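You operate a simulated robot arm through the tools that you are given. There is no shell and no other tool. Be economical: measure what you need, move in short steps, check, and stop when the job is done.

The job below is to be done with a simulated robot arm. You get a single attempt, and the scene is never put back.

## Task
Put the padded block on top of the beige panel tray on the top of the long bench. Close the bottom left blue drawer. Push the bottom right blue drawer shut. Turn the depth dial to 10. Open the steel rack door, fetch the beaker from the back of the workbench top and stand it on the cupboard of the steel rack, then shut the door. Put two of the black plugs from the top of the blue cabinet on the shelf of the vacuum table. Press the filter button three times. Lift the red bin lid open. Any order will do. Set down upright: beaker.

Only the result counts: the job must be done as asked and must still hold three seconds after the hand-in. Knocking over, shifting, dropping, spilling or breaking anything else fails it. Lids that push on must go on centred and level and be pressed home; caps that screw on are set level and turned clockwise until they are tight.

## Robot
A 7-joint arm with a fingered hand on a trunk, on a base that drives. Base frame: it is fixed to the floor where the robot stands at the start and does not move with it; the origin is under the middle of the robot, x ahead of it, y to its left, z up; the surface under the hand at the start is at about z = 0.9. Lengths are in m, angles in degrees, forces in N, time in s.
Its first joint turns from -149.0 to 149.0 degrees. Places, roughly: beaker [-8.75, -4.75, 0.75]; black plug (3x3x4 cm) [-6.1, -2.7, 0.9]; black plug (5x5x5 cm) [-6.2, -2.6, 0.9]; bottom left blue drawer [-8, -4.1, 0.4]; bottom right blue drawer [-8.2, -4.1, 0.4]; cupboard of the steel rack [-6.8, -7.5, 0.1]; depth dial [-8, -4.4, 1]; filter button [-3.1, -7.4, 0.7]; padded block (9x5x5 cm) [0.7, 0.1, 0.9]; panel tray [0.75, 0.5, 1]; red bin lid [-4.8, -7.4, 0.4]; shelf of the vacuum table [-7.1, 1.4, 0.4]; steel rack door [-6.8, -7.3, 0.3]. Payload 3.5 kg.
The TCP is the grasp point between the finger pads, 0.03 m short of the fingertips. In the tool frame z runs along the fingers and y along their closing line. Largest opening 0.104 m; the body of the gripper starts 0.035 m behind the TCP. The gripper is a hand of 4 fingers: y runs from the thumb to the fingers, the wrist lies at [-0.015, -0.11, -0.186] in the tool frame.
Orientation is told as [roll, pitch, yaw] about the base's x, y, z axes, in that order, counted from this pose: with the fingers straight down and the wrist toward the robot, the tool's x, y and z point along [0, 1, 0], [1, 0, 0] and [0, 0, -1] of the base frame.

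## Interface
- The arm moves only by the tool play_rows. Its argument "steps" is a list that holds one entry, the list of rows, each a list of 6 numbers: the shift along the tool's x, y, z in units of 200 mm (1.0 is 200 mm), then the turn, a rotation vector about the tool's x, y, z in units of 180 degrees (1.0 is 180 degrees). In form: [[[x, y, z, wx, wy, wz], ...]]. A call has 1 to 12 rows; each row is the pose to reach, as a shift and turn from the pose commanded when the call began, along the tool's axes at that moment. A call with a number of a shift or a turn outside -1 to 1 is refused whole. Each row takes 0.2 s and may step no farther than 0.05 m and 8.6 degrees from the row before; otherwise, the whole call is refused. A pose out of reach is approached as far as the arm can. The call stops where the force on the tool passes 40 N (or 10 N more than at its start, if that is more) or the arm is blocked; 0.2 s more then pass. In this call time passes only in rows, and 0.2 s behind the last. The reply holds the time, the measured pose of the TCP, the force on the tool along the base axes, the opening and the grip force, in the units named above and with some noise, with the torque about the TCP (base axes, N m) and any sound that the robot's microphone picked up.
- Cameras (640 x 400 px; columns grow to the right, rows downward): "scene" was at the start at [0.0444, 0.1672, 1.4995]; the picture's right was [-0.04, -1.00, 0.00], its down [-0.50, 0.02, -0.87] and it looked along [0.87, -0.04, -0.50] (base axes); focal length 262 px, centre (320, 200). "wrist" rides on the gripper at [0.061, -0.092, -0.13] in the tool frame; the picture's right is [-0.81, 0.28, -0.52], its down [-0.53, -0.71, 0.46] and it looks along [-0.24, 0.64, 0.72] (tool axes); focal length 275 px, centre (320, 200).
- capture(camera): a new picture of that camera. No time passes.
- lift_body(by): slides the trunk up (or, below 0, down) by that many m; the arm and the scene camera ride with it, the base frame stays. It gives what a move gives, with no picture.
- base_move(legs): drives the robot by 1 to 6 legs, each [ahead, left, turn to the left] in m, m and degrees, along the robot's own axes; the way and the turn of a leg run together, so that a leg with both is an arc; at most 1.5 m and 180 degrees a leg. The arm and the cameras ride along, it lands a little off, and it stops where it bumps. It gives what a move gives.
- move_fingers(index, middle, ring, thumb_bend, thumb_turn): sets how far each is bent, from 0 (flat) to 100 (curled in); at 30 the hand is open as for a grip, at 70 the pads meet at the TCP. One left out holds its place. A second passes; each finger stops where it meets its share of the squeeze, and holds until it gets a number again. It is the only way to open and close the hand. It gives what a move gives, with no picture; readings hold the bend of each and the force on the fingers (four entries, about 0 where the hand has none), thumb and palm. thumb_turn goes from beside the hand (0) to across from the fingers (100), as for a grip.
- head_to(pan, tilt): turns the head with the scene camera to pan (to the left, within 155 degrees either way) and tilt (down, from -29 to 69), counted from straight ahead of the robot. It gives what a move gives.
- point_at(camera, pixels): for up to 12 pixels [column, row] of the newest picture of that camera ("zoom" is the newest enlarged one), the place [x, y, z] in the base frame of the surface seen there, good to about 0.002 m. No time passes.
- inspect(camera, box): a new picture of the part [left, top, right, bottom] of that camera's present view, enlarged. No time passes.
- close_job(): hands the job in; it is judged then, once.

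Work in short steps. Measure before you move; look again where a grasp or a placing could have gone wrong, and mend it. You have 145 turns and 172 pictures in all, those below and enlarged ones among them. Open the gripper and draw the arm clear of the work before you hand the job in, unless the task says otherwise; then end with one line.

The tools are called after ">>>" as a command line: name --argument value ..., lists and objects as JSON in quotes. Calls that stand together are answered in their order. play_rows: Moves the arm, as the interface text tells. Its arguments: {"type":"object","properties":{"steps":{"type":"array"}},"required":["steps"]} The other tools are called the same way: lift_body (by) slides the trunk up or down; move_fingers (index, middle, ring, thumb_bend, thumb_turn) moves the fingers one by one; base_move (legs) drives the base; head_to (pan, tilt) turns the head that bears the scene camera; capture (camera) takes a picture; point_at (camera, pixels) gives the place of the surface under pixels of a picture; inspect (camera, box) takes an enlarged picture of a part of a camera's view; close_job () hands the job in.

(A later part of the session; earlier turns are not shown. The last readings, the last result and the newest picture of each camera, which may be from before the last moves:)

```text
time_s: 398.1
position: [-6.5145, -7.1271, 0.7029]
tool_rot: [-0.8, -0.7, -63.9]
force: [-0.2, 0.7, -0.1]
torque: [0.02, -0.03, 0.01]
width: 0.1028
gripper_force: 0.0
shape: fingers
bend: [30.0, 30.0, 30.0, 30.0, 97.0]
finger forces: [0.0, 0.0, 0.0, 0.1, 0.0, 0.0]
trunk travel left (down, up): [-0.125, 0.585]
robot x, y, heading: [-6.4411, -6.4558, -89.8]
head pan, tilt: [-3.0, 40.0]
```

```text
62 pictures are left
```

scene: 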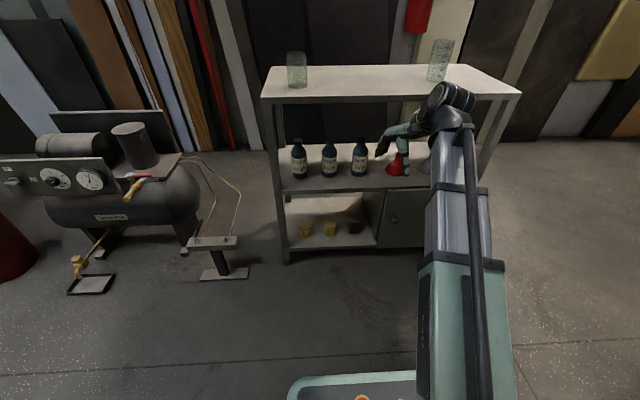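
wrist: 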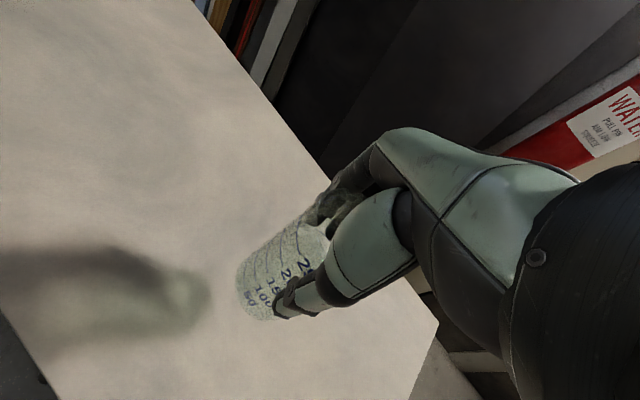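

Lower further and yaw the hand to ≈-10° (closing line parallel to the door), staying 10+ cm clear of the rack.

>>> lift_body --by -0.12

>>> play_rows --steps '[[[0.05, -0.1, 0.0, 0, 0, -0.043], [0.11, -0.225, 0.0, 0, 0, -0.086], [0.11, -0.225, 0.1, 0, 0, -0.129], [0.11, -0.225, 0.2, 0, 0, -0.172], [0.11, -0.225, 0.3, 0, 0, -0.215], [0.11, -0.225, 0.4, 0, 0, -0.258], [0.11, -0.225, 0.5, 0, 0, -0.3], [0.11, -0.225, 0.6, 0, 0, -0.3]]]'

>>> capture --camera "wrist"

>>> capture --camera "scene"

```text
time_s: 399.6
position: [-6.5146, -7.1281, 0.5829]
tool_rot: [-0.8, -0.8, -63.9]
force: [-0.1, 0.2, 0.7]
torque: [0.0, 0.03, -0.02]
width: 0.1027
gripper_force: 0.0
shape: fingers
bend: [30.0, 30.0, 30.0, 30.0, 97.0]
finger forces: [0.0, 0.1, 0.0, 0.0, 0.0, 0.0]
trunk travel left (down, up): [-0.005, 0.705]
robot x, y, heading: [-6.4413, -6.4543, -89.8]
head pan, tilt: [-3.0, 40.0]
```

```text
time_s: 401.4
position: [-6.5171, -7.0786, 0.4612]
tool_rot: [-1.0, 0.1, -9.7]
force: [0.5, -0.7, 0.1]
torque: [-0.01, 0.01, -0.04]
width: 0.1031
gripper_force: 0.1
shape: fingers
bend: [30.0, 30.0, 30.0, 30.0, 97.0]
finger forces: [0.1, 0.1, 0.0, 0.0, 0.0, 0.0]
trunk travel left (down, up): [-0.005, 0.705]
robot x, y, heading: [-6.44, -6.4543, -89.9]
head pan, tilt: [-3.0, 40.0]
```

```text
61 pictures are left
```

wrist: 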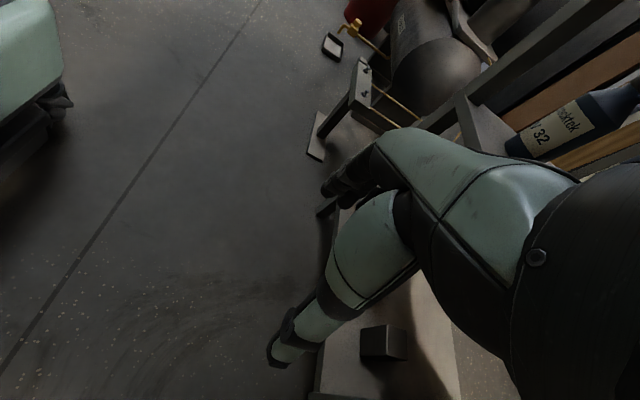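

```text
60 pictures are left
```

scene: 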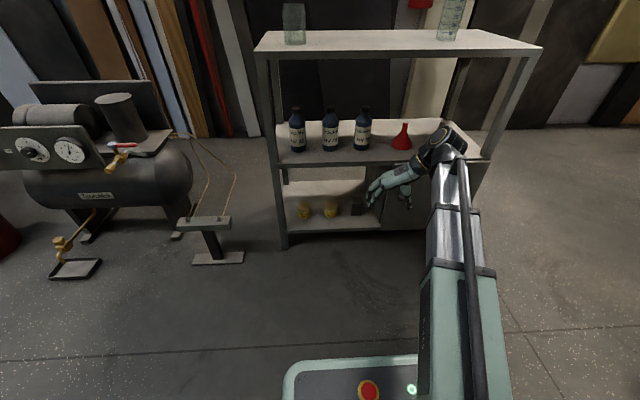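

Position in front of the knob: (-6.626,-7.12,0.352).

>>> play_rows --steps '[[[-0.073, -0.125, 0.137, 0, 0, 0], [-0.145, -0.25, 0.273, 0, 0, 0], [-0.218, -0.375, 0.41, 0, 0, 0], [-0.29, -0.5, 0.545, 0, 0, 0]]]'

>>> capture --camera "wrist"

>>> inspect --camera "scene" --box '[340, 120, 500, 250]'

```text
time_s: 402.4
position: [-6.6253, -7.1218, 0.3531]
tool_rot: [-1.0, 0.2, -9.9]
force: [-0.7, 0.5, 0.2]
torque: [-0.02, 0.02, 0.03]
width: 0.103
gripper_force: 0.1
shape: fingers
bend: [30.0, 30.0, 30.0, 30.0, 97.0]
finger forces: [0.1, 0.0, 0.0, 0.0, 0.1, 0.0]
trunk travel left (down, up): [-0.005, 0.705]
robot x, y, heading: [-6.4413, -6.4555, -89.9]
head pan, tilt: [-3.0, 40.0]
```

```text
59 pictures are left
```

wrist: 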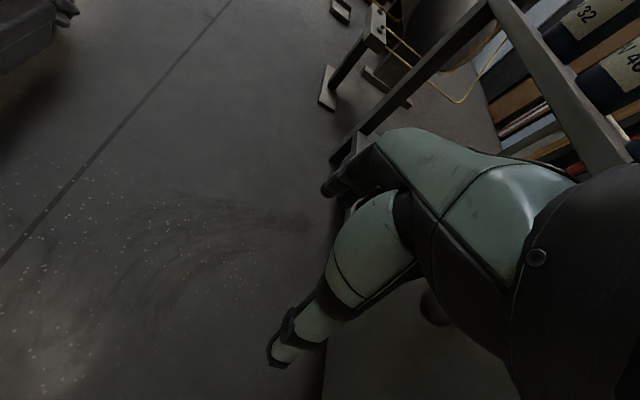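

```text
3.08 times, centred on (420, 185) of scene
```

zoom: 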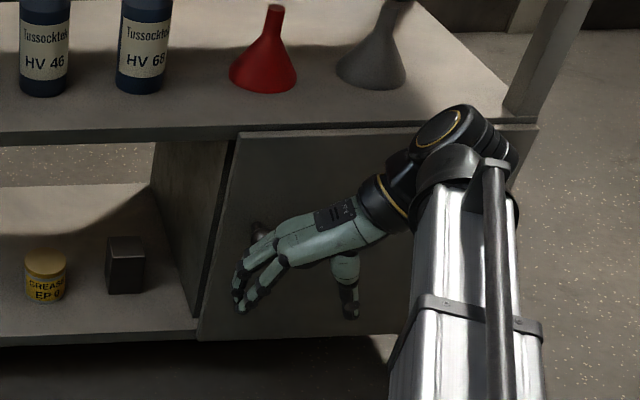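

To keep the wrist off the shelf, lean the hand back 30° (fingertips toward the door), still in front of the knob.

>>> play_rows --steps '[[[0, 0, 0, 0, -0.042, 0], [0, 0, 0, 0, -0.084, 0], [0, 0, 0, 0, -0.125, 0], [0, 0, 0, 0, -0.167, 0]]]'

>>> inspect --camera "scene" --box '[340, 120, 500, 250]'

```text
time_s: 403.4
position: [-6.6245, -7.1214, 0.3543]
tool_rot: [-31.1, 0.1, -10.0]
force: [-0.2, -0.4, 0.0]
torque: [-0.02, 0.0, -0.01]
width: 0.1028
gripper_force: 0.1
shape: fingers
bend: [30.0, 30.0, 30.0, 30.0, 97.0]
finger forces: [0.1, 0.0, 0.1, 0.0, 0.0, 0.0]
trunk travel left (down, up): [-0.005, 0.705]
robot x, y, heading: [-6.4478, -6.4575, -90.0]
head pan, tilt: [-3.0, 40.0]
```

```text
3.08 times, centred on (420, 185) of scene
```

zoom: 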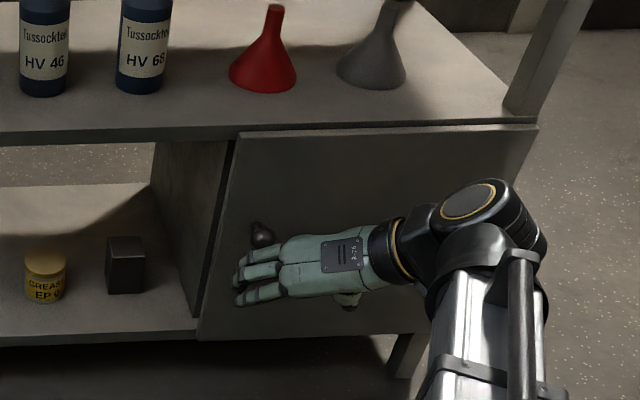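

Now move 0.107 m straight toward the door so the knob sits between thumb and fingers.

>>> play_rows --steps '[[[-0.113, 0.023, 0.068, 0, 0, 0], [-0.226, 0.046, 0.136, 0, 0, 0], [-0.338, 0.07, 0.203, 0, 0, 0], [-0.41, 0.085, 0.247, 0, 0, 0], [-0.45, 0.093, 0.271, 0, 0, 0]]]'

>>> inspect --camera "scene" --box '[360, 130, 460, 230]'

```text
time_s: 404.6
position: [-6.624, -7.2286, 0.3531]
tool_rot: [-31.0, 0.1, -10.0]
force: [-0.3, -0.7, -0.4]
torque: [0.01, 0.02, -0.02]
width: 0.103
gripper_force: 0.0
shape: fingers
bend: [30.0, 30.0, 30.0, 30.0, 97.0]
finger forces: [0.0, 0.0, 0.0, 0.1, 0.0, 0.1]
trunk travel left (down, up): [-0.005, 0.705]
robot x, y, heading: [-6.4428, -6.4526, -90.0]
head pan, tilt: [-3.0, 40.0]
```

```text
4.00 times, centred on (410, 180) of scene
```

zoom: 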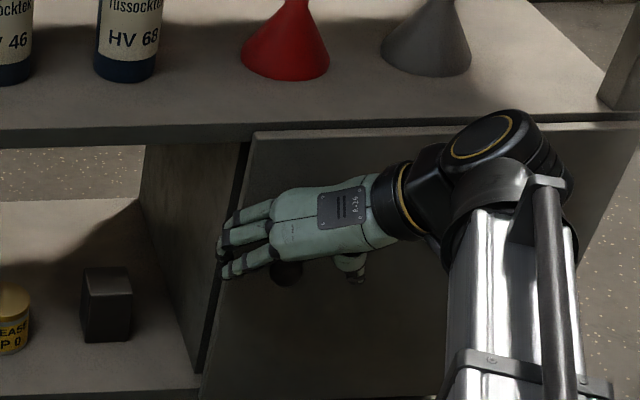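

The knob is between the fingers and thumb (287,272). Close.

>>> move_fingers --index 72 --middle 72 --ring 72 --thumb_bend 72

>>> inspect --camera "scene" --box '[360, 130, 460, 230]'

```text
time_s: 405.6
position: [-6.6225, -7.2272, 0.354]
tool_rot: [-31.0, 0.0, -9.7]
force: [26.8, 10.6, -0.1]
torque: [0.09, -0.36, 1.29]
width: 0.0164
gripper_force: 22.0
shape: fingers
bend: [61.0, 62.0, 41.0, 65.0, 97.0]
finger forces: [8.3, 10.7, 19.7, 0.0, 5.3, 0.0]
trunk travel left (down, up): [-0.005, 0.705]
robot x, y, heading: [-6.4412, -6.4508, -89.9]
head pan, tilt: [-3.0, 40.0]
```

```text
4.00 times, centred on (410, 180) of scene
```

zoom: 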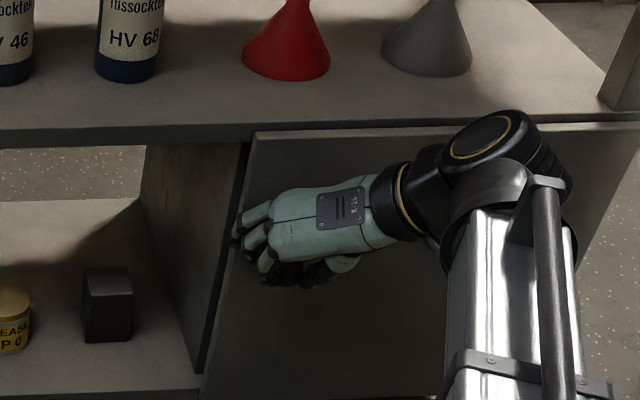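

Ring finger is blocked by something (19.7 N at bend 41); relax it, keep the other fingers on the knob, and pull the door along its arc.

>>> move_fingers --ring 25

>>> play_rows --steps '[[[0.042, -0.008, -0.025, 0, 0, 0], [0.085, -0.02, -0.05, 0, 0, -0.015], [0.165, -0.05, -0.1, 0, 0, -0.03], [0.245, -0.08, -0.148, 0, 0, -0.045]]]'

>>> inspect --camera "scene" --box '[340, 120, 500, 250]'

```text
time_s: 406.6
position: [-6.6236, -7.2268, 0.3544]
tool_rot: [-31.1, 0.2, -9.9]
force: [17.7, 9.0, 1.5]
torque: [0.15, -0.41, 0.43]
width: 0.0165
gripper_force: 14.7
shape: fingers
bend: [59.0, 60.0, 25.0, 66.0, 97.0]
finger forces: [12.2, 11.7, 0.0, 0.0, 5.1, 0.0]
trunk travel left (down, up): [-0.005, 0.705]
robot x, y, heading: [-6.4423, -6.4547, -89.9]
head pan, tilt: [-3.0, 40.0]
```

```text
time_s: 407.6
position: [-6.6311, -7.1681, 0.3543]
tool_rot: [-30.6, 4.5, -3.0]
force: [1.6, -1.3, -0.3]
torque: [0.04, 0.03, 0.04]
width: 0.0143
gripper_force: 9.4
shape: fingers
bend: [71.0, 64.0, 25.0, 64.0, 96.0]
finger forces: [3.8, 6.7, 0.0, 0.0, 7.7, 0.1]
trunk travel left (down, up): [-0.005, 0.705]
robot x, y, heading: [-6.4416, -6.4588, -90.1]
head pan, tilt: [-3.0, 40.0]
```

```text
3.08 times, centred on (420, 185) of scene
```

zoom: 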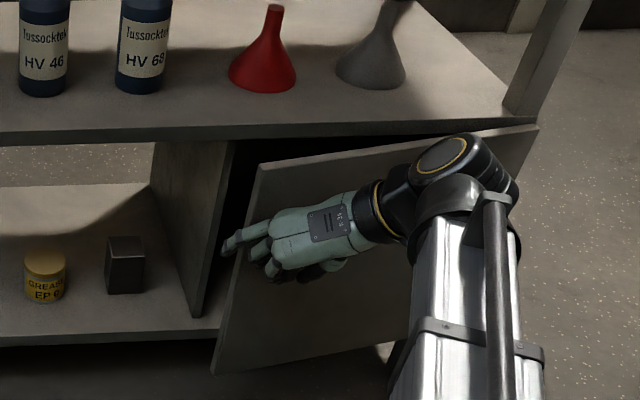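

Door is swinging (≈11°). Continue along the arc to about 50°, yawing along.

>>> play_rows --steps '[[[0.172, -0.095, -0.093, -0.0135, -0.002, -0.023], [0.34, -0.22, -0.18, -0.027, -0.004, -0.046], [0.49, -0.37, -0.256, -0.04, -0.006, -0.069], [0.618, -0.54, -0.316, -0.054, -0.008, -0.092], [0.729, -0.731, -0.364, -0.0675, -0.01, -0.115]]]'

>>> capture --camera "scene"

```text
time_s: 408.8
position: [-6.7672, -6.9971, 0.354]
tool_rot: [-30.7, 4.4, 21.3]
force: [6.4, 9.5, 1.3]
torque: [0.18, -0.14, 0.25]
width: 0.0026
gripper_force: 8.5
shape: fingers
bend: [71.0, 63.0, 25.0, 70.0, 96.0]
finger forces: [3.6, 10.3, 0.0, 0.0, 2.8, 0.0]
trunk travel left (down, up): [-0.005, 0.705]
robot x, y, heading: [-6.4419, -6.4573, -90.2]
head pan, tilt: [-3.0, 40.0]
```

```text
53 pictures are left
```

scene: 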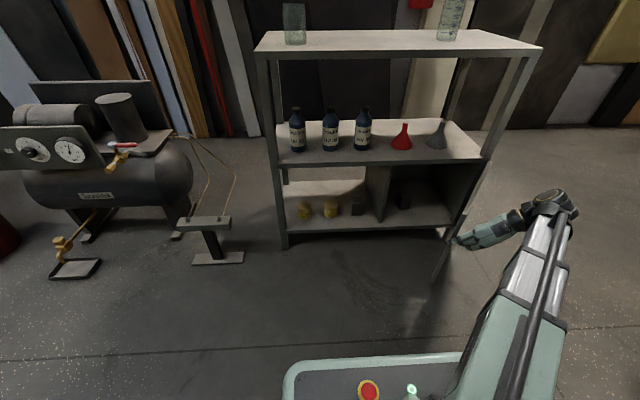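

Continue along the arc to beyond 90°.

>>> play_rows --steps '[[[0.148, -0.16, -0.073, -0.0225, -0.0034, -0.0381], [0.283, -0.333, -0.137, -0.045, -0.0068, -0.0762], [0.395, -0.521, -0.186, -0.0675, -0.01, -0.114], [0.482, -0.727, -0.218, -0.09, -0.0136, -0.152], [0.543, -0.938, -0.235, -0.1125, -0.017, -0.19]]]'

>>> capture --camera "scene"

```text
time_s: 409.3
position: [-6.8021, -6.9802, 0.3465]
tool_rot: [-30.8, 4.5, 29.0]
force: [8.2, 16.4, 11.4]
torque: [0.19, -0.36, 0.36]
width: 0.0002
gripper_force: 12.0
shape: fingers
bend: [72.0, 60.0, 25.0, 71.0, 96.0]
finger forces: [5.9, 14.7, 0.0, 0.0, 3.8, 0.0]
out of reach, approached as far as the arm can: row 1, 2
trunk travel left (down, up): [-0.005, 0.705]
robot x, y, heading: [-6.441, -6.4561, -89.9]
head pan, tilt: [-3.0, 40.0]
stopped in row 2: the force on the tool passed its limit at 46 N (the readings are from after the stop); the commanded pose is now the measured one
```

```text
52 pictures are left
```

scene: 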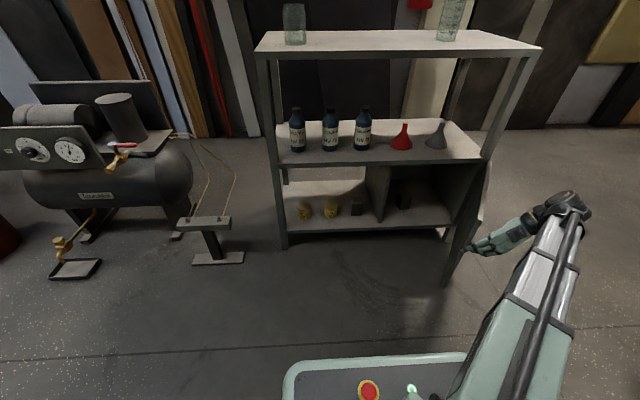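

Door at ≈68°; the arm's yaw limit stops me. Release the knob, rise over the door, un-yaw.

>>> move_fingers --index 30 --middle 30 --ring 30 --thumb_bend 30

>>> play_rows --steps '[[[-0.1, -0.015, -0.17, 0, 0, 0], [-0.2, -0.03, -0.34, 0, 0, 0], [-0.3, -0.045, -0.51, 0.02, 0.003, 0.033], [-0.4, -0.06, -0.69, 0.04, 0.006, 0.067], [-0.51, -0.077, -0.858, 0.06, 0.009, 0.1], [-0.51, -0.077, -0.858, 0.08, 0.012, 0.133], [-0.51, -0.077, -0.858, 0.0985, 0.015, 0.1665]]]'

>>> capture --camera "scene"

```text
time_s: 410.3
position: [-6.8035, -6.9844, 0.3436]
tool_rot: [-30.8, 4.6, 29.0]
force: [-0.2, 1.1, 1.5]
torque: [0.01, -0.06, 0.06]
width: 0.1026
gripper_force: 0.5
shape: fingers
bend: [30.0, 30.0, 29.0, 30.0, 97.0]
finger forces: [0.0, 0.0, 1.1, 0.1, 0.0, 0.0]
trunk travel left (down, up): [-0.005, 0.705]
robot x, y, heading: [-6.4404, -6.4532, -89.9]
head pan, tilt: [-3.0, 40.0]
```

```text
time_s: 411.9
position: [-6.8052, -6.9829, 0.5455]
tool_rot: [-30.9, 4.3, -6.0]
force: [-0.5, 0.5, 0.4]
torque: [0.01, 0.03, 0.02]
width: 0.1029
gripper_force: 0.1
shape: fingers
bend: [30.0, 30.0, 30.0, 30.0, 97.0]
finger forces: [0.0, 0.0, 0.0, 0.1, 0.0, 0.0]
out of reach, approached as far as the arm can: row 1, 2, 3, 4, 5
trunk travel left (down, up): [-0.005, 0.705]
robot x, y, heading: [-6.4428, -6.4547, -90.1]
head pan, tilt: [-3.0, 40.0]
```

```text
51 pictures are left
```

scene: 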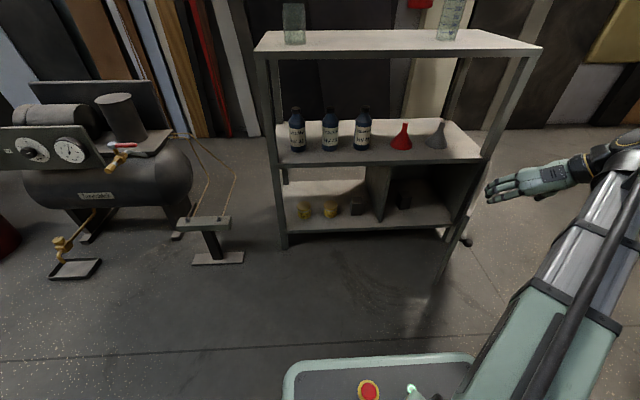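

Measure door edge and the cupboard interior.

>>> inspect --camera "scene" --box '[350, 130, 510, 290]'

>>> point_at --camera "scene" --pixels '[[437, 280], [443, 270], [466, 190], [420, 218], [400, 222], [380, 222], [445, 222], [403, 200], [460, 185], [385, 165]]'

```text
2.50 times, centred on (430, 210) of scene
```

zoom: 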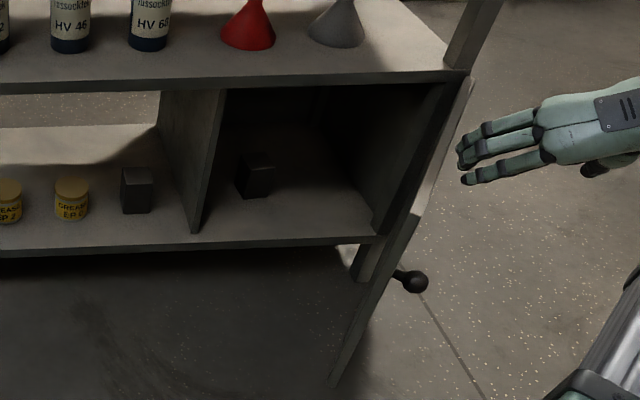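

```text
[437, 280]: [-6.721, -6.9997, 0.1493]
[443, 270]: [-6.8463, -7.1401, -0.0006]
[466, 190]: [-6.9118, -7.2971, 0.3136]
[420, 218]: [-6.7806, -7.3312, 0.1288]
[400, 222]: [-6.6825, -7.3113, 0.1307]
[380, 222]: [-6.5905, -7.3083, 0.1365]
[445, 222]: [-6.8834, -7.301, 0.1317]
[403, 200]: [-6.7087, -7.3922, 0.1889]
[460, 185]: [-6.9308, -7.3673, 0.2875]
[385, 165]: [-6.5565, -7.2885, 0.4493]
```

The door is only ≈54° open. I close the fist, cross over the door to its inner side and will push it wider.

>>> move_fingers --index 70 --middle 70 --ring 70 --thumb_bend 70

>>> play_rows --steps '[[[-0.12, 0.2, 0.0, 0, 0.043, 0], [-0.24, 0.4, 0.0, 0, 0.086, 0], [-0.36, 0.6, 0.0, 0, 0.129, 0], [-0.47, 0.8, 0.0, 0, 0.172, 0], [-0.47, 0.9, 0.0, 0, 0.172, 0]]]'

>>> play_rows --steps '[[[0, 0, 0, 0, 0, 0.043], [0, 0, 0, 0, 0, 0.086], [0, 0, 0, 0, 0, 0.129], [0, 0, 0.1, 0, 0, 0.172], [0, 0, 0.3, 0, 0, 0.215], [0, 0, 0.5, 0, 0, 0.258], [0, 0, 0.7, 0, 0, 0.3], [0, 0, 0.8, 0, 0, 0.3]]]'

>>> capture --camera "scene"

```text
time_s: 412.9
position: [-6.8042, -6.9823, 0.5458]
tool_rot: [-30.8, 4.4, -5.9]
force: [-0.2, 0.0, 0.3]
torque: [0.03, -0.01, -0.04]
width: 0.0013
gripper_force: 0.1
shape: fingers
bend: [70.0, 70.0, 70.0, 70.0, 97.0]
finger forces: [0.0, 0.1, 0.1, 0.0, 0.0, 0.0]
trunk travel left (down, up): [-0.005, 0.705]
robot x, y, heading: [-6.4421, -6.4555, -89.9]
head pan, tilt: [-3.0, 40.0]
```

```text
time_s: 414.1
position: [-6.6183, -7.0965, 0.5561]
tool_rot: [-0.9, 4.6, -6.8]
force: [-0.7, -0.7, -0.4]
torque: [0.0, -0.03, -0.02]
width: 0.0012
gripper_force: 0.0
shape: fingers
bend: [70.0, 70.0, 70.0, 70.0, 97.0]
finger forces: [0.0, 0.0, 0.1, 0.0, 0.1, 0.0]
out of reach, approached as far as the arm can: row 3, 4, 5
trunk travel left (down, up): [-0.005, 0.705]
robot x, y, heading: [-6.4429, -6.455, -90.0]
head pan, tilt: [-3.0, 40.0]
```

```text
time_s: 414.4
position: [-6.6185, -7.0964, 0.5554]
tool_rot: [-0.5, 4.5, -9.3]
force: [4.3, -27.7, 9.9]
torque: [4.86, 1.27, 1.66]
width: 0.0013
gripper_force: 0.0
shape: fingers
bend: [70.0, 70.0, 70.0, 70.0, 97.0]
finger forces: [0.0, 0.0, 0.0, 0.0, 0.1, 0.1]
trunk travel left (down, up): [-0.005, 0.705]
robot x, y, heading: [-6.4404, -6.4546, -89.9]
head pan, tilt: [-3.0, 40.0]
stopped in row 1: the force on the tool passed its limit at 115 N (the readings are from after the stop); the commanded pose is now the measured one
```

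```text
49 pictures are left
```

scene: 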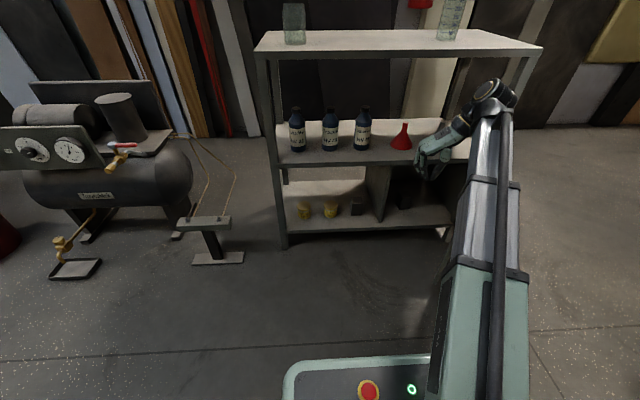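

A hard contact (115 N) – something on the wrist touched the rack. Back off away from the rack first.

>>> play_rows --steps '[[[0.2, 0, 0, 0, 0, 0], [0.4, 0, 0, 0, 0, 0], [0.55, 0, 0, 0, 0, 0]]]'

>>> inspect --camera "scene" --box '[250, 0, 560, 290]'

```text
time_s: 414.7
position: [-6.618, -7.0893, 0.5558]
tool_rot: [-0.9, 4.5, -9.3]
force: [-7.2, -18.8, 10.8]
torque: [3.42, -0.25, 1.91]
width: 0.0013
gripper_force: 0.1
shape: fingers
bend: [70.0, 70.0, 70.0, 70.0, 97.0]
finger forces: [0.0, 0.1, 0.1, 0.1, 0.0, 0.0]
trunk travel left (down, up): [-0.005, 0.705]
robot x, y, heading: [-6.444, -6.4555, -90.0]
head pan, tilt: [-3.0, 40.0]
stopped in row 1: the force on the tool passed its limit at 48 N (the readings are from after the stop); the commanded pose is now the measured one
```

```text
1.38 times, centred on (405, 145) of scene
```

zoom: 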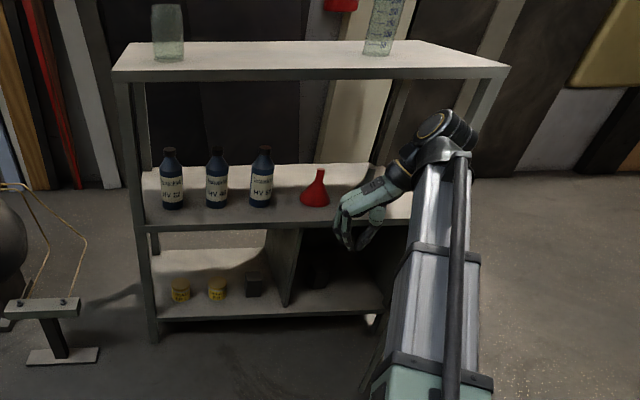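

The contact is on the robot side (hand folded against its own forearm at short reach). Extend the arm a bit instead to relieve it.

>>> play_rows --steps '[[[-0.1, 0, 0, 0, 0, -0.01], [-0.25, 0.05, 0, 0, 0, -0.015], [-0.35, 0.1, 0, 0, 0, -0.015]]]'

>>> base_move --legs '[[-0.2, 0, 0]]'

>>> capture --camera "scene"

```text
time_s: 415.5
position: [-6.6079, -7.1613, 0.5553]
tool_rot: [-0.5, 4.5, -6.6]
force: [0.1, -0.9, -0.6]
torque: [-0.04, 0.01, 0.01]
width: 0.0014
gripper_force: 0.1
shape: fingers
bend: [70.0, 70.0, 70.0, 70.0, 97.0]
finger forces: [0.0, 0.0, 0.0, 0.0, 0.0, 0.0]
trunk travel left (down, up): [-0.005, 0.705]
robot x, y, heading: [-6.4413, -6.4526, -89.9]
head pan, tilt: [-3.0, 40.0]
```

```text
time_s: 417.1
position: [-6.6084, -6.9621, 0.5537]
tool_rot: [-0.5, 4.6, -6.6]
force: [0.3, 0.1, 0.5]
torque: [0.0, 0.03, -0.03]
width: 0.0009
gripper_force: 0.0
shape: fingers
bend: [70.0, 70.0, 70.0, 70.0, 97.0]
finger forces: [0.0, 0.0, 0.1, 0.1, 0.1, 0.0]
trunk travel left (down, up): [-0.005, 0.705]
robot x, y, heading: [-6.4429, -6.2566, -90.0]
head pan, tilt: [-3.0, 40.0]
```

```text
47 pictures are left
```

scene: 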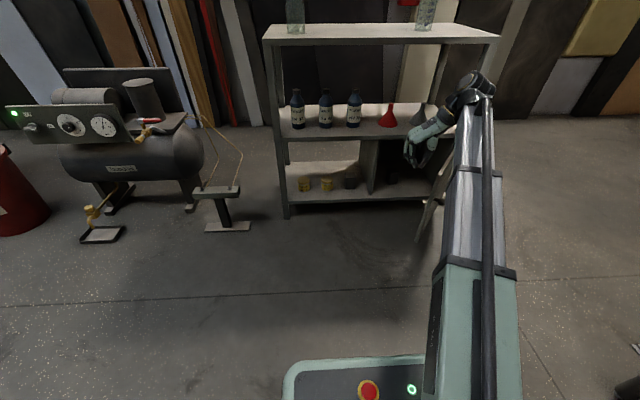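

Relieved; nothing moved. Yaw to -60° at longer reach, then descend on the inner side of the door.

>>> play_rows --steps '[[[-0.1, 0, 0, 0, 0, 0.042], [-0.2, 0, 0, 0, 0, 0.085], [-0.3, 0, 0, 0, 0, 0.127], [-0.4, 0.01, 0, 0, 0, 0.17], [-0.5, 0.02, 0, 0, 0, 0.212], [-0.6, 0.03, 0, 0, 0, 0.255], [-0.7, 0.03, 0, 0, 0, 0.297], [-0.7, 0.03, 0.22, 0, 0, 0.297], [-0.7, 0.03, 0.44, 0, 0, 0.297], [-0.7, 0.03, 0.66, 0, 0, 0.297], [-0.7, 0.03, 0.8, 0, 0, 0.297]]]'

>>> capture --camera "scene"

```text
time_s: 417.4
position: [-6.6104, -6.9713, 0.5545]
tool_rot: [-1.0, 4.8, -9.8]
force: [-0.2, -3.3, -0.2]
torque: [0.52, -0.06, 0.33]
width: 0.0015
gripper_force: 0.0
shape: fingers
bend: [70.0, 70.0, 70.0, 70.0, 97.0]
finger forces: [0.0, 0.0, 0.0, 0.0, 0.0, 0.0]
trunk travel left (down, up): [-0.005, 0.705]
robot x, y, heading: [-6.4419, -6.258, -89.7]
head pan, tilt: [-3.0, 40.0]
stopped in row 1: the force on the tool passed its limit at 109 N (the readings are from after the stop); the commanded pose is now the measured one
```

```text
46 pictures are left
```

scene: 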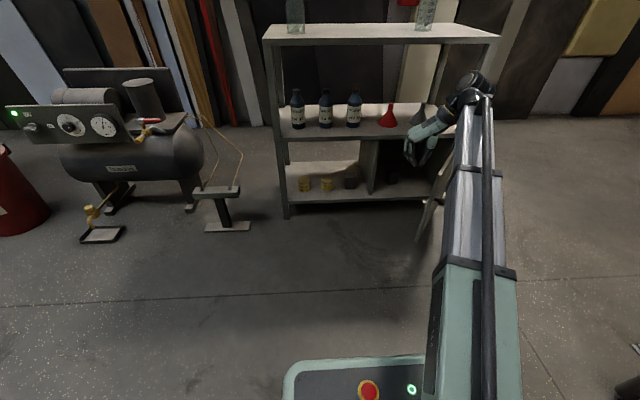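

The hand again touches its own forearm when yawing that way; so keep yaw ≈-7°, extend, and go down inside the door in this orientation.

>>> play_rows --steps '[[[-0.1, 0.01, 0, 0, 0, -0.018], [-0.3, 0.05, 0, 0, 0, -0.018], [-0.5, 0.09, 0, 0, 0, -0.018], [-0.7, 0.12, 0, 0, 0, -0.018], [-0.79, 0.136, 0.1, 0, 0, -0.018], [-0.79, 0.136, 0.3, 0, 0, -0.018], [-0.79, 0.136, 0.5, 0, 0, -0.018], [-0.79, 0.136, 0.7, 0, 0, -0.018], [-0.79, 0.136, 0.8, 0, 0, -0.018]]]'

>>> capture --camera "scene"

```text
time_s: 419.4
position: [-6.6235, -7.13, 0.3949]
tool_rot: [-0.7, 4.8, -6.6]
force: [0.3, 0.2, 0.3]
torque: [-0.01, 0.01, 0.02]
width: 0.0012
gripper_force: 0.0
shape: fingers
bend: [70.0, 70.0, 70.0, 70.0, 97.0]
finger forces: [0.0, 0.1, 0.0, 0.0, 0.0, 0.1]
out of reach, approached as far as the arm can: row 4, 5, 6, 7, 8
trunk travel left (down, up): [-0.005, 0.705]
robot x, y, heading: [-6.4458, -6.2572, -90.2]
head pan, tilt: [-3.0, 40.0]
```

```text
45 pictures are left
```

scene: 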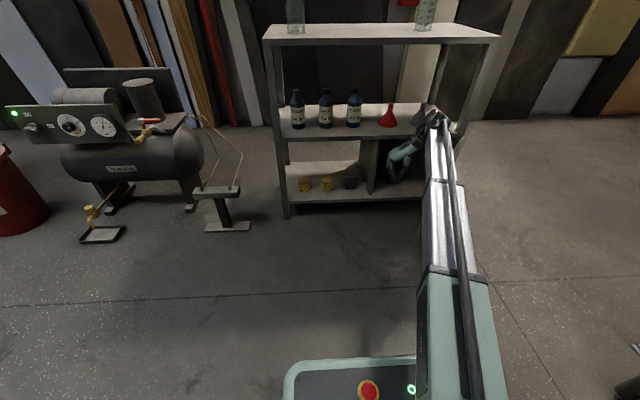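

Push the door's inner face toward -x (0.19 m, slightly +y).

>>> play_rows --steps '[[[0.0, -0.2, 0, 0, 0, 0], [0.0, -0.4, 0, 0, 0, 0], [0.03, -0.6, 0, 0, 0, 0], [0.06, -0.8, 0, 0, 0, 0], [0.09, -0.98, 0, 0, 0, 0]]]'

>>> capture --camera "scene"

```text
time_s: 420.6
position: [-6.7911, -7.0503, 0.4086]
tool_rot: [-0.8, 4.8, -6.7]
force: [-0.4, -0.1, -0.3]
torque: [-0.01, 0.04, 0.01]
width: 0.0009
gripper_force: 0.1
shape: fingers
bend: [70.0, 70.0, 70.0, 70.0, 98.0]
finger forces: [0.0, 0.1, 0.0, 0.0, 0.0, 0.0]
out of reach, approached as far as the arm can: row 1, 2, 3, 4, 5
trunk travel left (down, up): [-0.005, 0.705]
robot x, y, heading: [-6.442, -6.2601, -90.2]
head pan, tilt: [-3.0, 40.0]
```

```text
44 pictures are left
```

scene: 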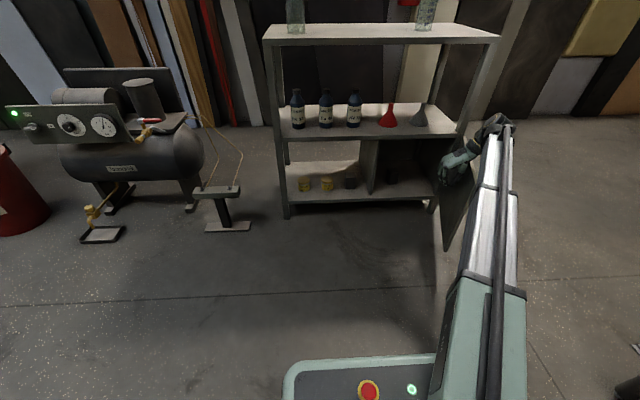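

Door is opening wide. Slide the base right 0.2 m to push it past 90°.

>>> base_move --legs '[[0, -0.22, 0]]'

>>> capture --camera "scene"

```text
time_s: 422.3
position: [-6.9811, -7.0515, 0.4089]
tool_rot: [-0.5, 4.1, -5.6]
force: [8.7, 4.9, -3.0]
torque: [-0.2, 0.23, -0.26]
width: 0.0
gripper_force: 5.5
shape: fingers
bend: [69.0, 70.0, 70.0, 70.0, 96.0]
finger forces: [0.1, 0.1, 0.0, 0.0, 10.7, 0.1]
trunk travel left (down, up): [-0.005, 0.705]
robot x, y, heading: [-6.644, -6.2553, -89.5]
head pan, tilt: [-3.0, 40.0]
stopped in leg 1: the force on the tool passed its limit at 61 N (the readings are from after the stop); the commanded pose is now the measured one
```

```text
43 pictures are left
```

scene: 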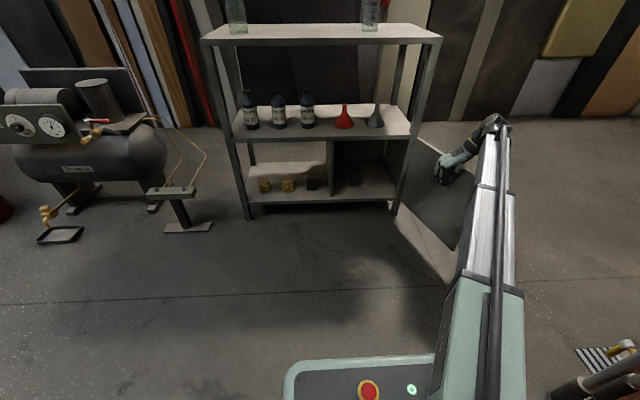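

Door is fully open. Raise the arm and trunk, then try un-yawing up high.

>>> play_rows --steps '[[[0, 0.1, -0.1, 0, 0, 0], [0, 0.2, -0.3, 0, 0, 0], [0, 0.3, -0.5, 0, 0, 0], [0, 0.3, -0.7, 0, 0, 0]]]'

>>> lift_body --by 0.4

>>> lift_body --by 0.12

>>> play_rows --steps '[[[0.1, 0.1, -0.1, 0, 0, 0], [0.1, 0.3, -0.2, 0, 0, 0.02], [0.1, 0.5, -0.3, 0, 0, 0.05], [0.1, 0.6, -0.4, 0, 0, 0.09], [0.1, 0.6, -0.4, 0, 0, 0.13], [0.1, 0.6, -0.4, 0, 0, 0.17], [0.1, 0.6, -0.4, 0, 0, 0.21], [0.1, 0.6, -0.4, 0, 0, 0.25], [0.1, 0.6, -0.4, 0, 0, 0.29], [0.1, 0.6, -0.4, 0, 0, 0.33]]]'

>>> capture --camera "scene"

```text
time_s: 423.3
position: [-6.9129, -7.0575, 0.5454]
tool_rot: [-0.6, 4.1, -5.5]
force: [-0.5, -1.3, 0.2]
torque: [0.01, 0.03, 0.03]
width: 0.0012
gripper_force: 0.0
shape: fingers
bend: [70.0, 70.0, 70.0, 70.0, 97.0]
finger forces: [0.1, 0.1, 0.0, 0.0, 0.0, 0.0]
trunk travel left (down, up): [-0.005, 0.705]
robot x, y, heading: [-6.6493, -6.2587, -89.8]
head pan, tilt: [-3.0, 40.0]
```

```text
time_s: 427.1
position: [-6.9127, -7.0573, 0.9443]
tool_rot: [-0.6, 4.1, -5.7]
force: [-0.5, -0.5, -0.5]
torque: [0.0, -0.01, -0.02]
width: 0.0012
gripper_force: 0.1
shape: fingers
bend: [70.0, 70.0, 70.0, 70.0, 97.0]
finger forces: [0.0, 0.0, 0.1, 0.0, 0.0, 0.0]
trunk travel left (down, up): [-0.405, 0.305]
robot x, y, heading: [-6.6481, -6.2578, -90.0]
head pan, tilt: [-3.0, 40.0]
```

```text
time_s: 428.6
position: [-6.9129, -7.058, 1.0647]
tool_rot: [-0.6, 4.1, -5.8]
force: [0.2, 0.0, -0.4]
torque: [-0.02, -0.01, -0.04]
width: 0.0013
gripper_force: 0.0
shape: fingers
bend: [70.0, 70.0, 70.0, 70.0, 97.0]
finger forces: [0.0, 0.0, 0.1, 0.0, 0.1, 0.0]
trunk travel left (down, up): [-0.525, 0.185]
robot x, y, heading: [-6.6486, -6.2611, -89.7]
head pan, tilt: [-3.0, 40.0]
```

```text
time_s: 429.3
position: [-6.8397, -7.0428, 1.1043]
tool_rot: [-1.2, 4.1, -9.8]
force: [4.0, -18.9, 4.6]
torque: [3.03, 0.83, 1.04]
width: 0.001
gripper_force: 0.1
shape: fingers
bend: [70.0, 70.0, 70.0, 70.0, 97.0]
finger forces: [0.0, 0.0, 0.1, 0.0, 0.1, 0.1]
trunk travel left (down, up): [-0.525, 0.185]
robot x, y, heading: [-6.6503, -6.2573, -89.8]
head pan, tilt: [-3.0, 40.0]
stopped in row 3: the force on the tool passed its limit at 119 N (the readings are from after the stop); the commanded pose is now the measured one
```

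```text
42 pictures are left
```

scene: 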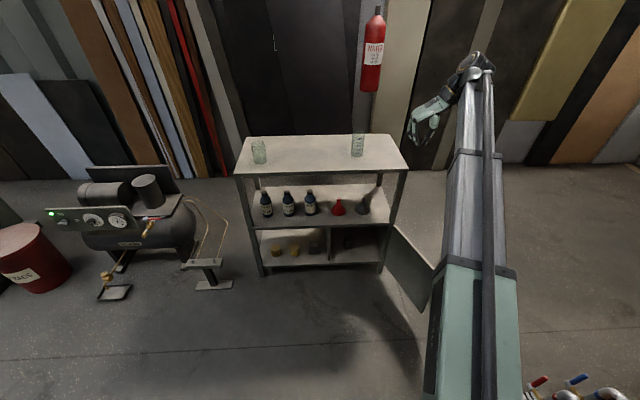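

Retrace: lean the hand back again (as when the wrist was healthy) and test the yaw from there.

>>> play_rows --steps '[[[0, 0, 0, 0, 0, -0.02], [-0.05, 0, 0, 0, -0.04, -0.02], [-0.1, 0, 0, 0, -0.08, -0.02], [-0.1, 0, 0, 0, -0.12, -0.02], [-0.1, 0, 0, 0, -0.16, -0.02], [-0.1, 0, 0, 0, -0.2, -0.02]]]'

>>> play_rows --steps '[[[0, 0, 0, 0.022, 0, 0.035], [0, 0, 0, 0.044, 0, 0.07], [0, 0, 0, 0.066, 0, 0.105], [0, 0, 0, 0.088, 0, 0.14], [0, 0, 0, 0.11, 0, 0.175]]]'

>>> capture --camera "scene"

```text
time_s: 429.6
position: [-6.8404, -7.0452, 1.1045]
tool_rot: [-1.4, 4.1, -9.3]
force: [-1.6, -2.0, -0.4]
torque: [0.33, -0.34, 0.41]
width: 0.0009
gripper_force: 0.0
shape: fingers
bend: [70.0, 70.0, 70.0, 70.0, 97.0]
finger forces: [0.0, 0.0, 0.0, 0.0, 0.0, 0.0]
trunk travel left (down, up): [-0.525, 0.185]
robot x, y, heading: [-6.6491, -6.2568, -89.9]
head pan, tilt: [-3.0, 40.0]
stopped in row 1: the force on the tool passed its limit at 47 N (the readings are from after the stop); the commanded pose is now the measured one
```

```text
time_s: 429.9
position: [-6.8415, -7.0448, 1.104]
tool_rot: [-1.4, 5.1, -10.3]
force: [1.7, -8.6, 0.6]
torque: [1.35, 0.27, 0.48]
width: 0.0012
gripper_force: 0.1
shape: fingers
bend: [70.0, 70.0, 70.0, 70.0, 97.0]
finger forces: [0.0, 0.0, 0.1, 0.0, 0.0, 0.1]
trunk travel left (down, up): [-0.525, 0.185]
robot x, y, heading: [-6.6487, -6.2564, -89.7]
head pan, tilt: [-3.0, 40.0]
stopped in row 1: the force on the tool passed its limit at 75 N (the readings are from after the stop); the commanded pose is now the measured one
```

```text
41 pictures are left
```

scene: 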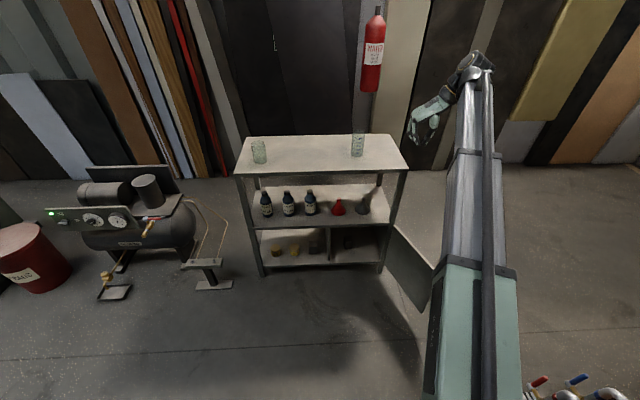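

Free the self-contact by extending, lean back, then yaw clockwise in the leaned pose – in one go.

>>> play_rows --steps '[[[-0.15, 0.02, 0, 0, 0, -0.01], [-0.35, 0.06, 0, 0, 0, -0.02], [-0.55, 0.1, 0, 0, 0, -0.025], [-0.7, 0.12, 0, 0, 0, -0.025]]]'

>>> play_rows --steps '[[[0, 0, 0, 0, -0.043, 0], [0, 0, 0, 0, -0.086, 0], [0, 0, 0, 0, -0.129, 0], [0, 0, 0, 0, -0.172, 0]]]'

>>> play_rows --steps '[[[0, 0, 0, 0.0195, 0, 0.0333], [0, 0, 0, 0.039, 0, 0.0666], [0, 0, 0, 0.0585, 0, 0.1], [0, 0, 0, 0.078, 0, 0.1333], [0, 0, 0, 0.0975, 0, 0.1666], [0, 0, 0, 0.117, 0, 0.2]]]'

>>> capture --camera "scene"

```text
time_s: 430.9
position: [-6.8141, -7.1028, 1.0808]
tool_rot: [-1.0, 5.2, -5.8]
force: [0.3, 0.4, -0.4]
torque: [-0.02, 0.03, -0.05]
width: 0.0007
gripper_force: 0.1
shape: fingers
bend: [70.0, 70.0, 70.0, 70.0, 97.0]
finger forces: [0.0, 0.0, 0.1, 0.1, 0.0, 0.1]
out of reach, approached as far as the arm can: row 2, 3, 4
trunk travel left (down, up): [-0.525, 0.185]
robot x, y, heading: [-6.6473, -6.2546, -89.8]
head pan, tilt: [-3.0, 40.0]
```

```text
time_s: 431.9
position: [-6.816, -7.1022, 1.0816]
tool_rot: [-32.2, 5.2, -5.8]
force: [-1.1, -0.1, 0.5]
torque: [-0.02, -0.02, -0.02]
width: 0.0011
gripper_force: 0.1
shape: fingers
bend: [70.0, 70.0, 70.0, 70.0, 97.0]
finger forces: [0.1, 0.0, 0.1, 0.1, 0.0, 0.0]
trunk travel left (down, up): [-0.525, 0.185]
robot x, y, heading: [-6.6485, -6.2564, -89.4]
head pan, tilt: [-3.0, 40.0]
```

```text
time_s: 433.3
position: [-6.8204, -7.1015, 1.0802]
tool_rot: [-34.8, 2.3, -47.1]
force: [0.0, -0.1, 0.3]
torque: [-0.01, 0.01, 0.0]
width: 0.0011
gripper_force: 0.1
shape: fingers
bend: [70.0, 70.0, 70.0, 70.0, 97.0]
finger forces: [0.0, 0.0, 0.0, 0.0, 0.0, 0.0]
out of reach, approached as far as the arm can: row 6
trunk travel left (down, up): [-0.525, 0.185]
robot x, y, heading: [-6.6511, -6.2562, -89.6]
head pan, tilt: [-3.0, 40.0]
```

```text
40 pictures are left
```

scene: 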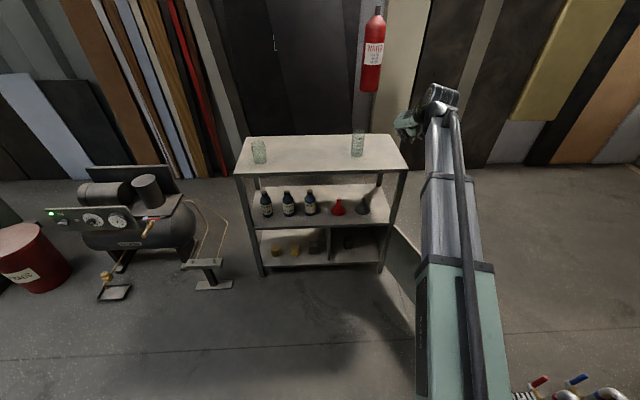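

Unleaned path is free again: yaw -47°. Stand the hand upright, open, and drive forward 0.3 m toward the beaker.

>>> play_rows --steps '[[[0, 0, 0, 0, 0.04, 0], [0, 0, 0, 0, 0.08, 0], [0, 0, 0, 0, 0.12, 0], [0, 0, 0, 0, 0.16, 0], [0, 0, 0, 0, 0.193, 0]]]'

>>> play_rows --steps '[[[0, 0, -0.1, -0.01, 0, 0.02], [0, 0, -0.2, -0.013, 0, 0.05]]]'

>>> move_fingers --index 30 --middle 30 --ring 30 --thumb_bend 30

>>> base_move --legs '[[0.27, 0, 0]]'

>>> capture --camera "scene"

```text
time_s: 434.5
position: [-6.8209, -7.1009, 1.079]
tool_rot: [-0.2, 2.7, -47.6]
force: [0.3, 0.2, -1.3]
torque: [0.04, 0.03, 0.0]
width: 0.0011
gripper_force: 0.2
shape: fingers
bend: [70.0, 70.0, 70.0, 70.0, 97.0]
finger forces: [0.0, 0.0, 0.0, 0.1, 0.0, 0.1]
trunk travel left (down, up): [-0.525, 0.185]
robot x, y, heading: [-6.6478, -6.2564, -89.6]
head pan, tilt: [-3.0, 40.0]
```

```text
time_s: 435.1
position: [-6.8196, -7.1015, 1.12]
tool_rot: [-0.4, 0.4, -56.6]
force: [0.4, -0.5, -0.6]
torque: [0.0, -0.02, -0.02]
width: 0.0011
gripper_force: 0.2
shape: fingers
bend: [70.0, 70.0, 70.0, 70.0, 97.0]
finger forces: [0.1, 0.1, 0.0, 0.0, 0.1, 0.0]
trunk travel left (down, up): [-0.525, 0.185]
robot x, y, heading: [-6.6494, -6.2551, -89.7]
head pan, tilt: [-3.0, 40.0]
```

```text
time_s: 436.1
position: [-6.8194, -7.101, 1.1198]
tool_rot: [-0.4, 0.4, -56.6]
force: [0.1, 0.0, -0.4]
torque: [-0.02, 0.02, -0.01]
width: 0.1027
gripper_force: 0.1
shape: fingers
bend: [30.0, 30.0, 30.0, 30.0, 97.0]
finger forces: [0.0, 0.1, 0.0, 0.0, 0.1, 0.1]
trunk travel left (down, up): [-0.525, 0.185]
robot x, y, heading: [-6.648, -6.2542, -90.0]
head pan, tilt: [-3.0, 40.0]
```

```text
time_s: 438.0
position: [-6.8199, -7.3721, 1.119]
tool_rot: [-0.5, 0.4, -56.6]
force: [0.3, -0.4, 0.1]
torque: [0.01, 0.0, -0.02]
width: 0.1028
gripper_force: 0.0
shape: fingers
bend: [30.0, 30.0, 30.0, 30.0, 97.0]
finger forces: [0.1, 0.0, 0.0, 0.0, 0.1, 0.0]
trunk travel left (down, up): [-0.525, 0.185]
robot x, y, heading: [-6.6456, -6.5273, -89.9]
head pan, tilt: [-3.0, 40.0]
```

```text
39 pictures are left
```

scene: 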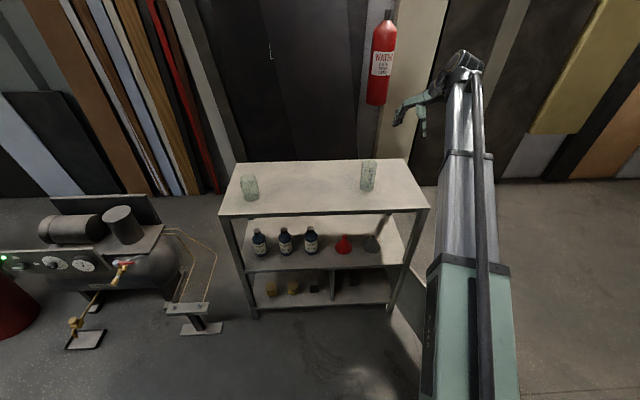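

Move over the beaker's parking spot (-6.719,-7.433), lower to z≈1.03, and verify with the wrist camera.

>>> play_rows --steps '[[[0.09, 0.18, 0, 0, 0, 0], [0.17, 0.36, 0, 0, 0, 0], [0.254, 0.533, 0, 0, 0, 0], [0.254, 0.533, 0.2, 0, 0, 0], [0.254, 0.533, 0.42, 0, 0, 0]]]'

>>> capture --camera "wrist"

```text
time_s: 439.2
position: [-6.7193, -7.4336, 1.0339]
tool_rot: [-0.6, 0.4, -56.6]
force: [0.5, -0.2, 0.3]
torque: [0.0, 0.0, 0.0]
width: 0.1028
gripper_force: 0.2
shape: fingers
bend: [30.0, 30.0, 30.0, 30.0, 97.0]
finger forces: [0.0, 0.0, 0.0, 0.0, 0.0, 0.0]
trunk travel left (down, up): [-0.525, 0.185]
robot x, y, heading: [-6.6469, -6.5302, -89.4]
head pan, tilt: [-3.0, 40.0]
```

```text
38 pictures are left
```

wrist: 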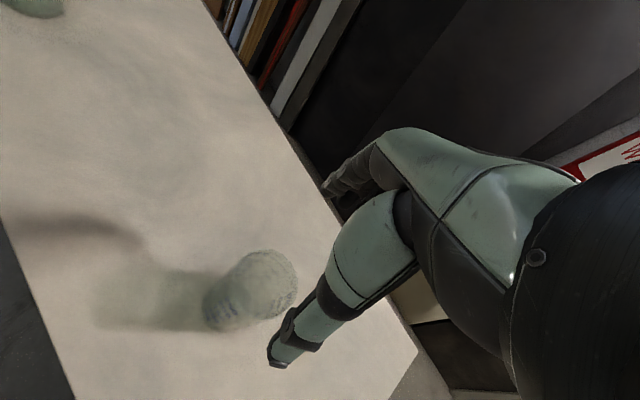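

Aligned (predicted (271,283), seen (267,282)). Descend, grip, lift, back out 0.28 m, and lower the trunk.

>>> play_rows --steps '[[[0, 0, 0.2, 0, 0, 0], [0, 0, 0.4, 0, 0, 0], [0, 0, 0.52, 0, 0, 0], [0, 0, 0.59, 0, 0, 0]]]'

>>> move_fingers --index 60 --middle 60 --ring 60 --thumb_bend 60

>>> play_rows --steps '[[[0, 0, -0.1, 0, 0, 0], [0, 0, -0.3, 0, 0, 0], [0, 0, -0.5, 0, 0, 0]]]'

>>> base_move --legs '[[-0.3, 0, 0]]'

>>> lift_body --by -0.4

>>> lift_body --by -0.12

>>> capture --camera "scene"

```text
time_s: 440.2
position: [-6.7216, -7.4343, 0.9143]
tool_rot: [-0.5, 0.4, -56.7]
force: [0.1, 0.6, 0.2]
torque: [0.01, 0.02, -0.05]
width: 0.1029
gripper_force: 0.0
shape: fingers
bend: [30.0, 30.0, 30.0, 30.0, 97.0]
finger forces: [0.0, 0.0, 0.0, 0.1, 0.0, 0.0]
trunk travel left (down, up): [-0.525, 0.185]
robot x, y, heading: [-6.643, -6.5275, -89.7]
head pan, tilt: [-3.0, 40.0]
```

```text
time_s: 441.2
position: [-6.7217, -7.4324, 0.9149]
tool_rot: [-0.4, 0.3, -56.7]
force: [-0.2, -0.6, -0.1]
torque: [-0.03, -0.01, -0.01]
width: 0.056
gripper_force: 17.7
shape: fingers
bend: [49.0, 55.0, 60.0, 51.0, 97.0]
finger forces: [12.7, 4.4, 0.1, 0.0, 18.1, 0.0]
trunk travel left (down, up): [-0.525, 0.185]
robot x, y, heading: [-6.6445, -6.53, -89.9]
head pan, tilt: [-3.0, 40.0]
```

```text
time_s: 442.0
position: [-6.72, -7.4321, 1.0158]
tool_rot: [-0.5, 0.4, -56.7]
force: [-0.4, 1.1, -1.4]
torque: [0.0, 0.05, 0.01]
width: 0.0558
gripper_force: 17.9
shape: fingers
bend: [49.0, 55.0, 60.0, 51.0, 97.0]
finger forces: [12.6, 4.3, 0.0, 0.1, 18.1, 0.1]
trunk travel left (down, up): [-0.525, 0.185]
robot x, y, heading: [-6.6495, -6.5226, -90.0]
head pan, tilt: [-3.0, 40.0]
```

```text
time_s: 444.1
position: [-6.7216, -7.1296, 1.0155]
tool_rot: [-0.6, 0.4, -56.6]
force: [-0.3, -0.3, -0.3]
torque: [0.0, 0.0, -0.04]
width: 0.056
gripper_force: 17.6
shape: fingers
bend: [49.0, 55.0, 60.0, 51.0, 97.0]
finger forces: [12.7, 4.4, 0.1, 0.0, 18.1, 0.0]
trunk travel left (down, up): [-0.525, 0.185]
robot x, y, heading: [-6.6466, -6.2209, -90.0]
head pan, tilt: [-3.0, 40.0]
```

```text
time_s: 447.9
position: [-6.7214, -7.1295, 0.6156]
tool_rot: [-0.5, 0.4, -56.6]
force: [-0.2, 0.3, 0.7]
torque: [0.0, 0.01, 0.0]
width: 0.0558
gripper_force: 16.9
shape: fingers
bend: [49.0, 55.0, 60.0, 51.0, 97.0]
finger forces: [12.6, 4.4, 0.0, 0.0, 18.1, 0.1]
trunk travel left (down, up): [-0.125, 0.585]
robot x, y, heading: [-6.6496, -6.2229, -90.0]
head pan, tilt: [-3.0, 40.0]
```

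```text
time_s: 449.4
position: [-6.7212, -7.1298, 0.4971]
tool_rot: [-0.5, 0.4, -56.6]
force: [0.9, -0.7, -0.6]
torque: [0.02, 0.0, -0.04]
width: 0.0558
gripper_force: 17.6
shape: fingers
bend: [49.0, 55.0, 60.0, 51.0, 97.0]
finger forces: [12.6, 4.4, 0.0, 0.0, 18.0, 0.0]
trunk travel left (down, up): [-0.005, 0.705]
robot x, y, heading: [-6.6491, -6.2247, -90.1]
head pan, tilt: [-3.0, 40.0]
```

```text
37 pictures are left
```

scene: 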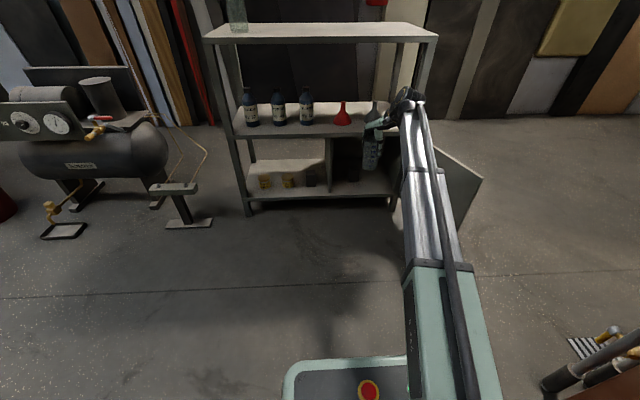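

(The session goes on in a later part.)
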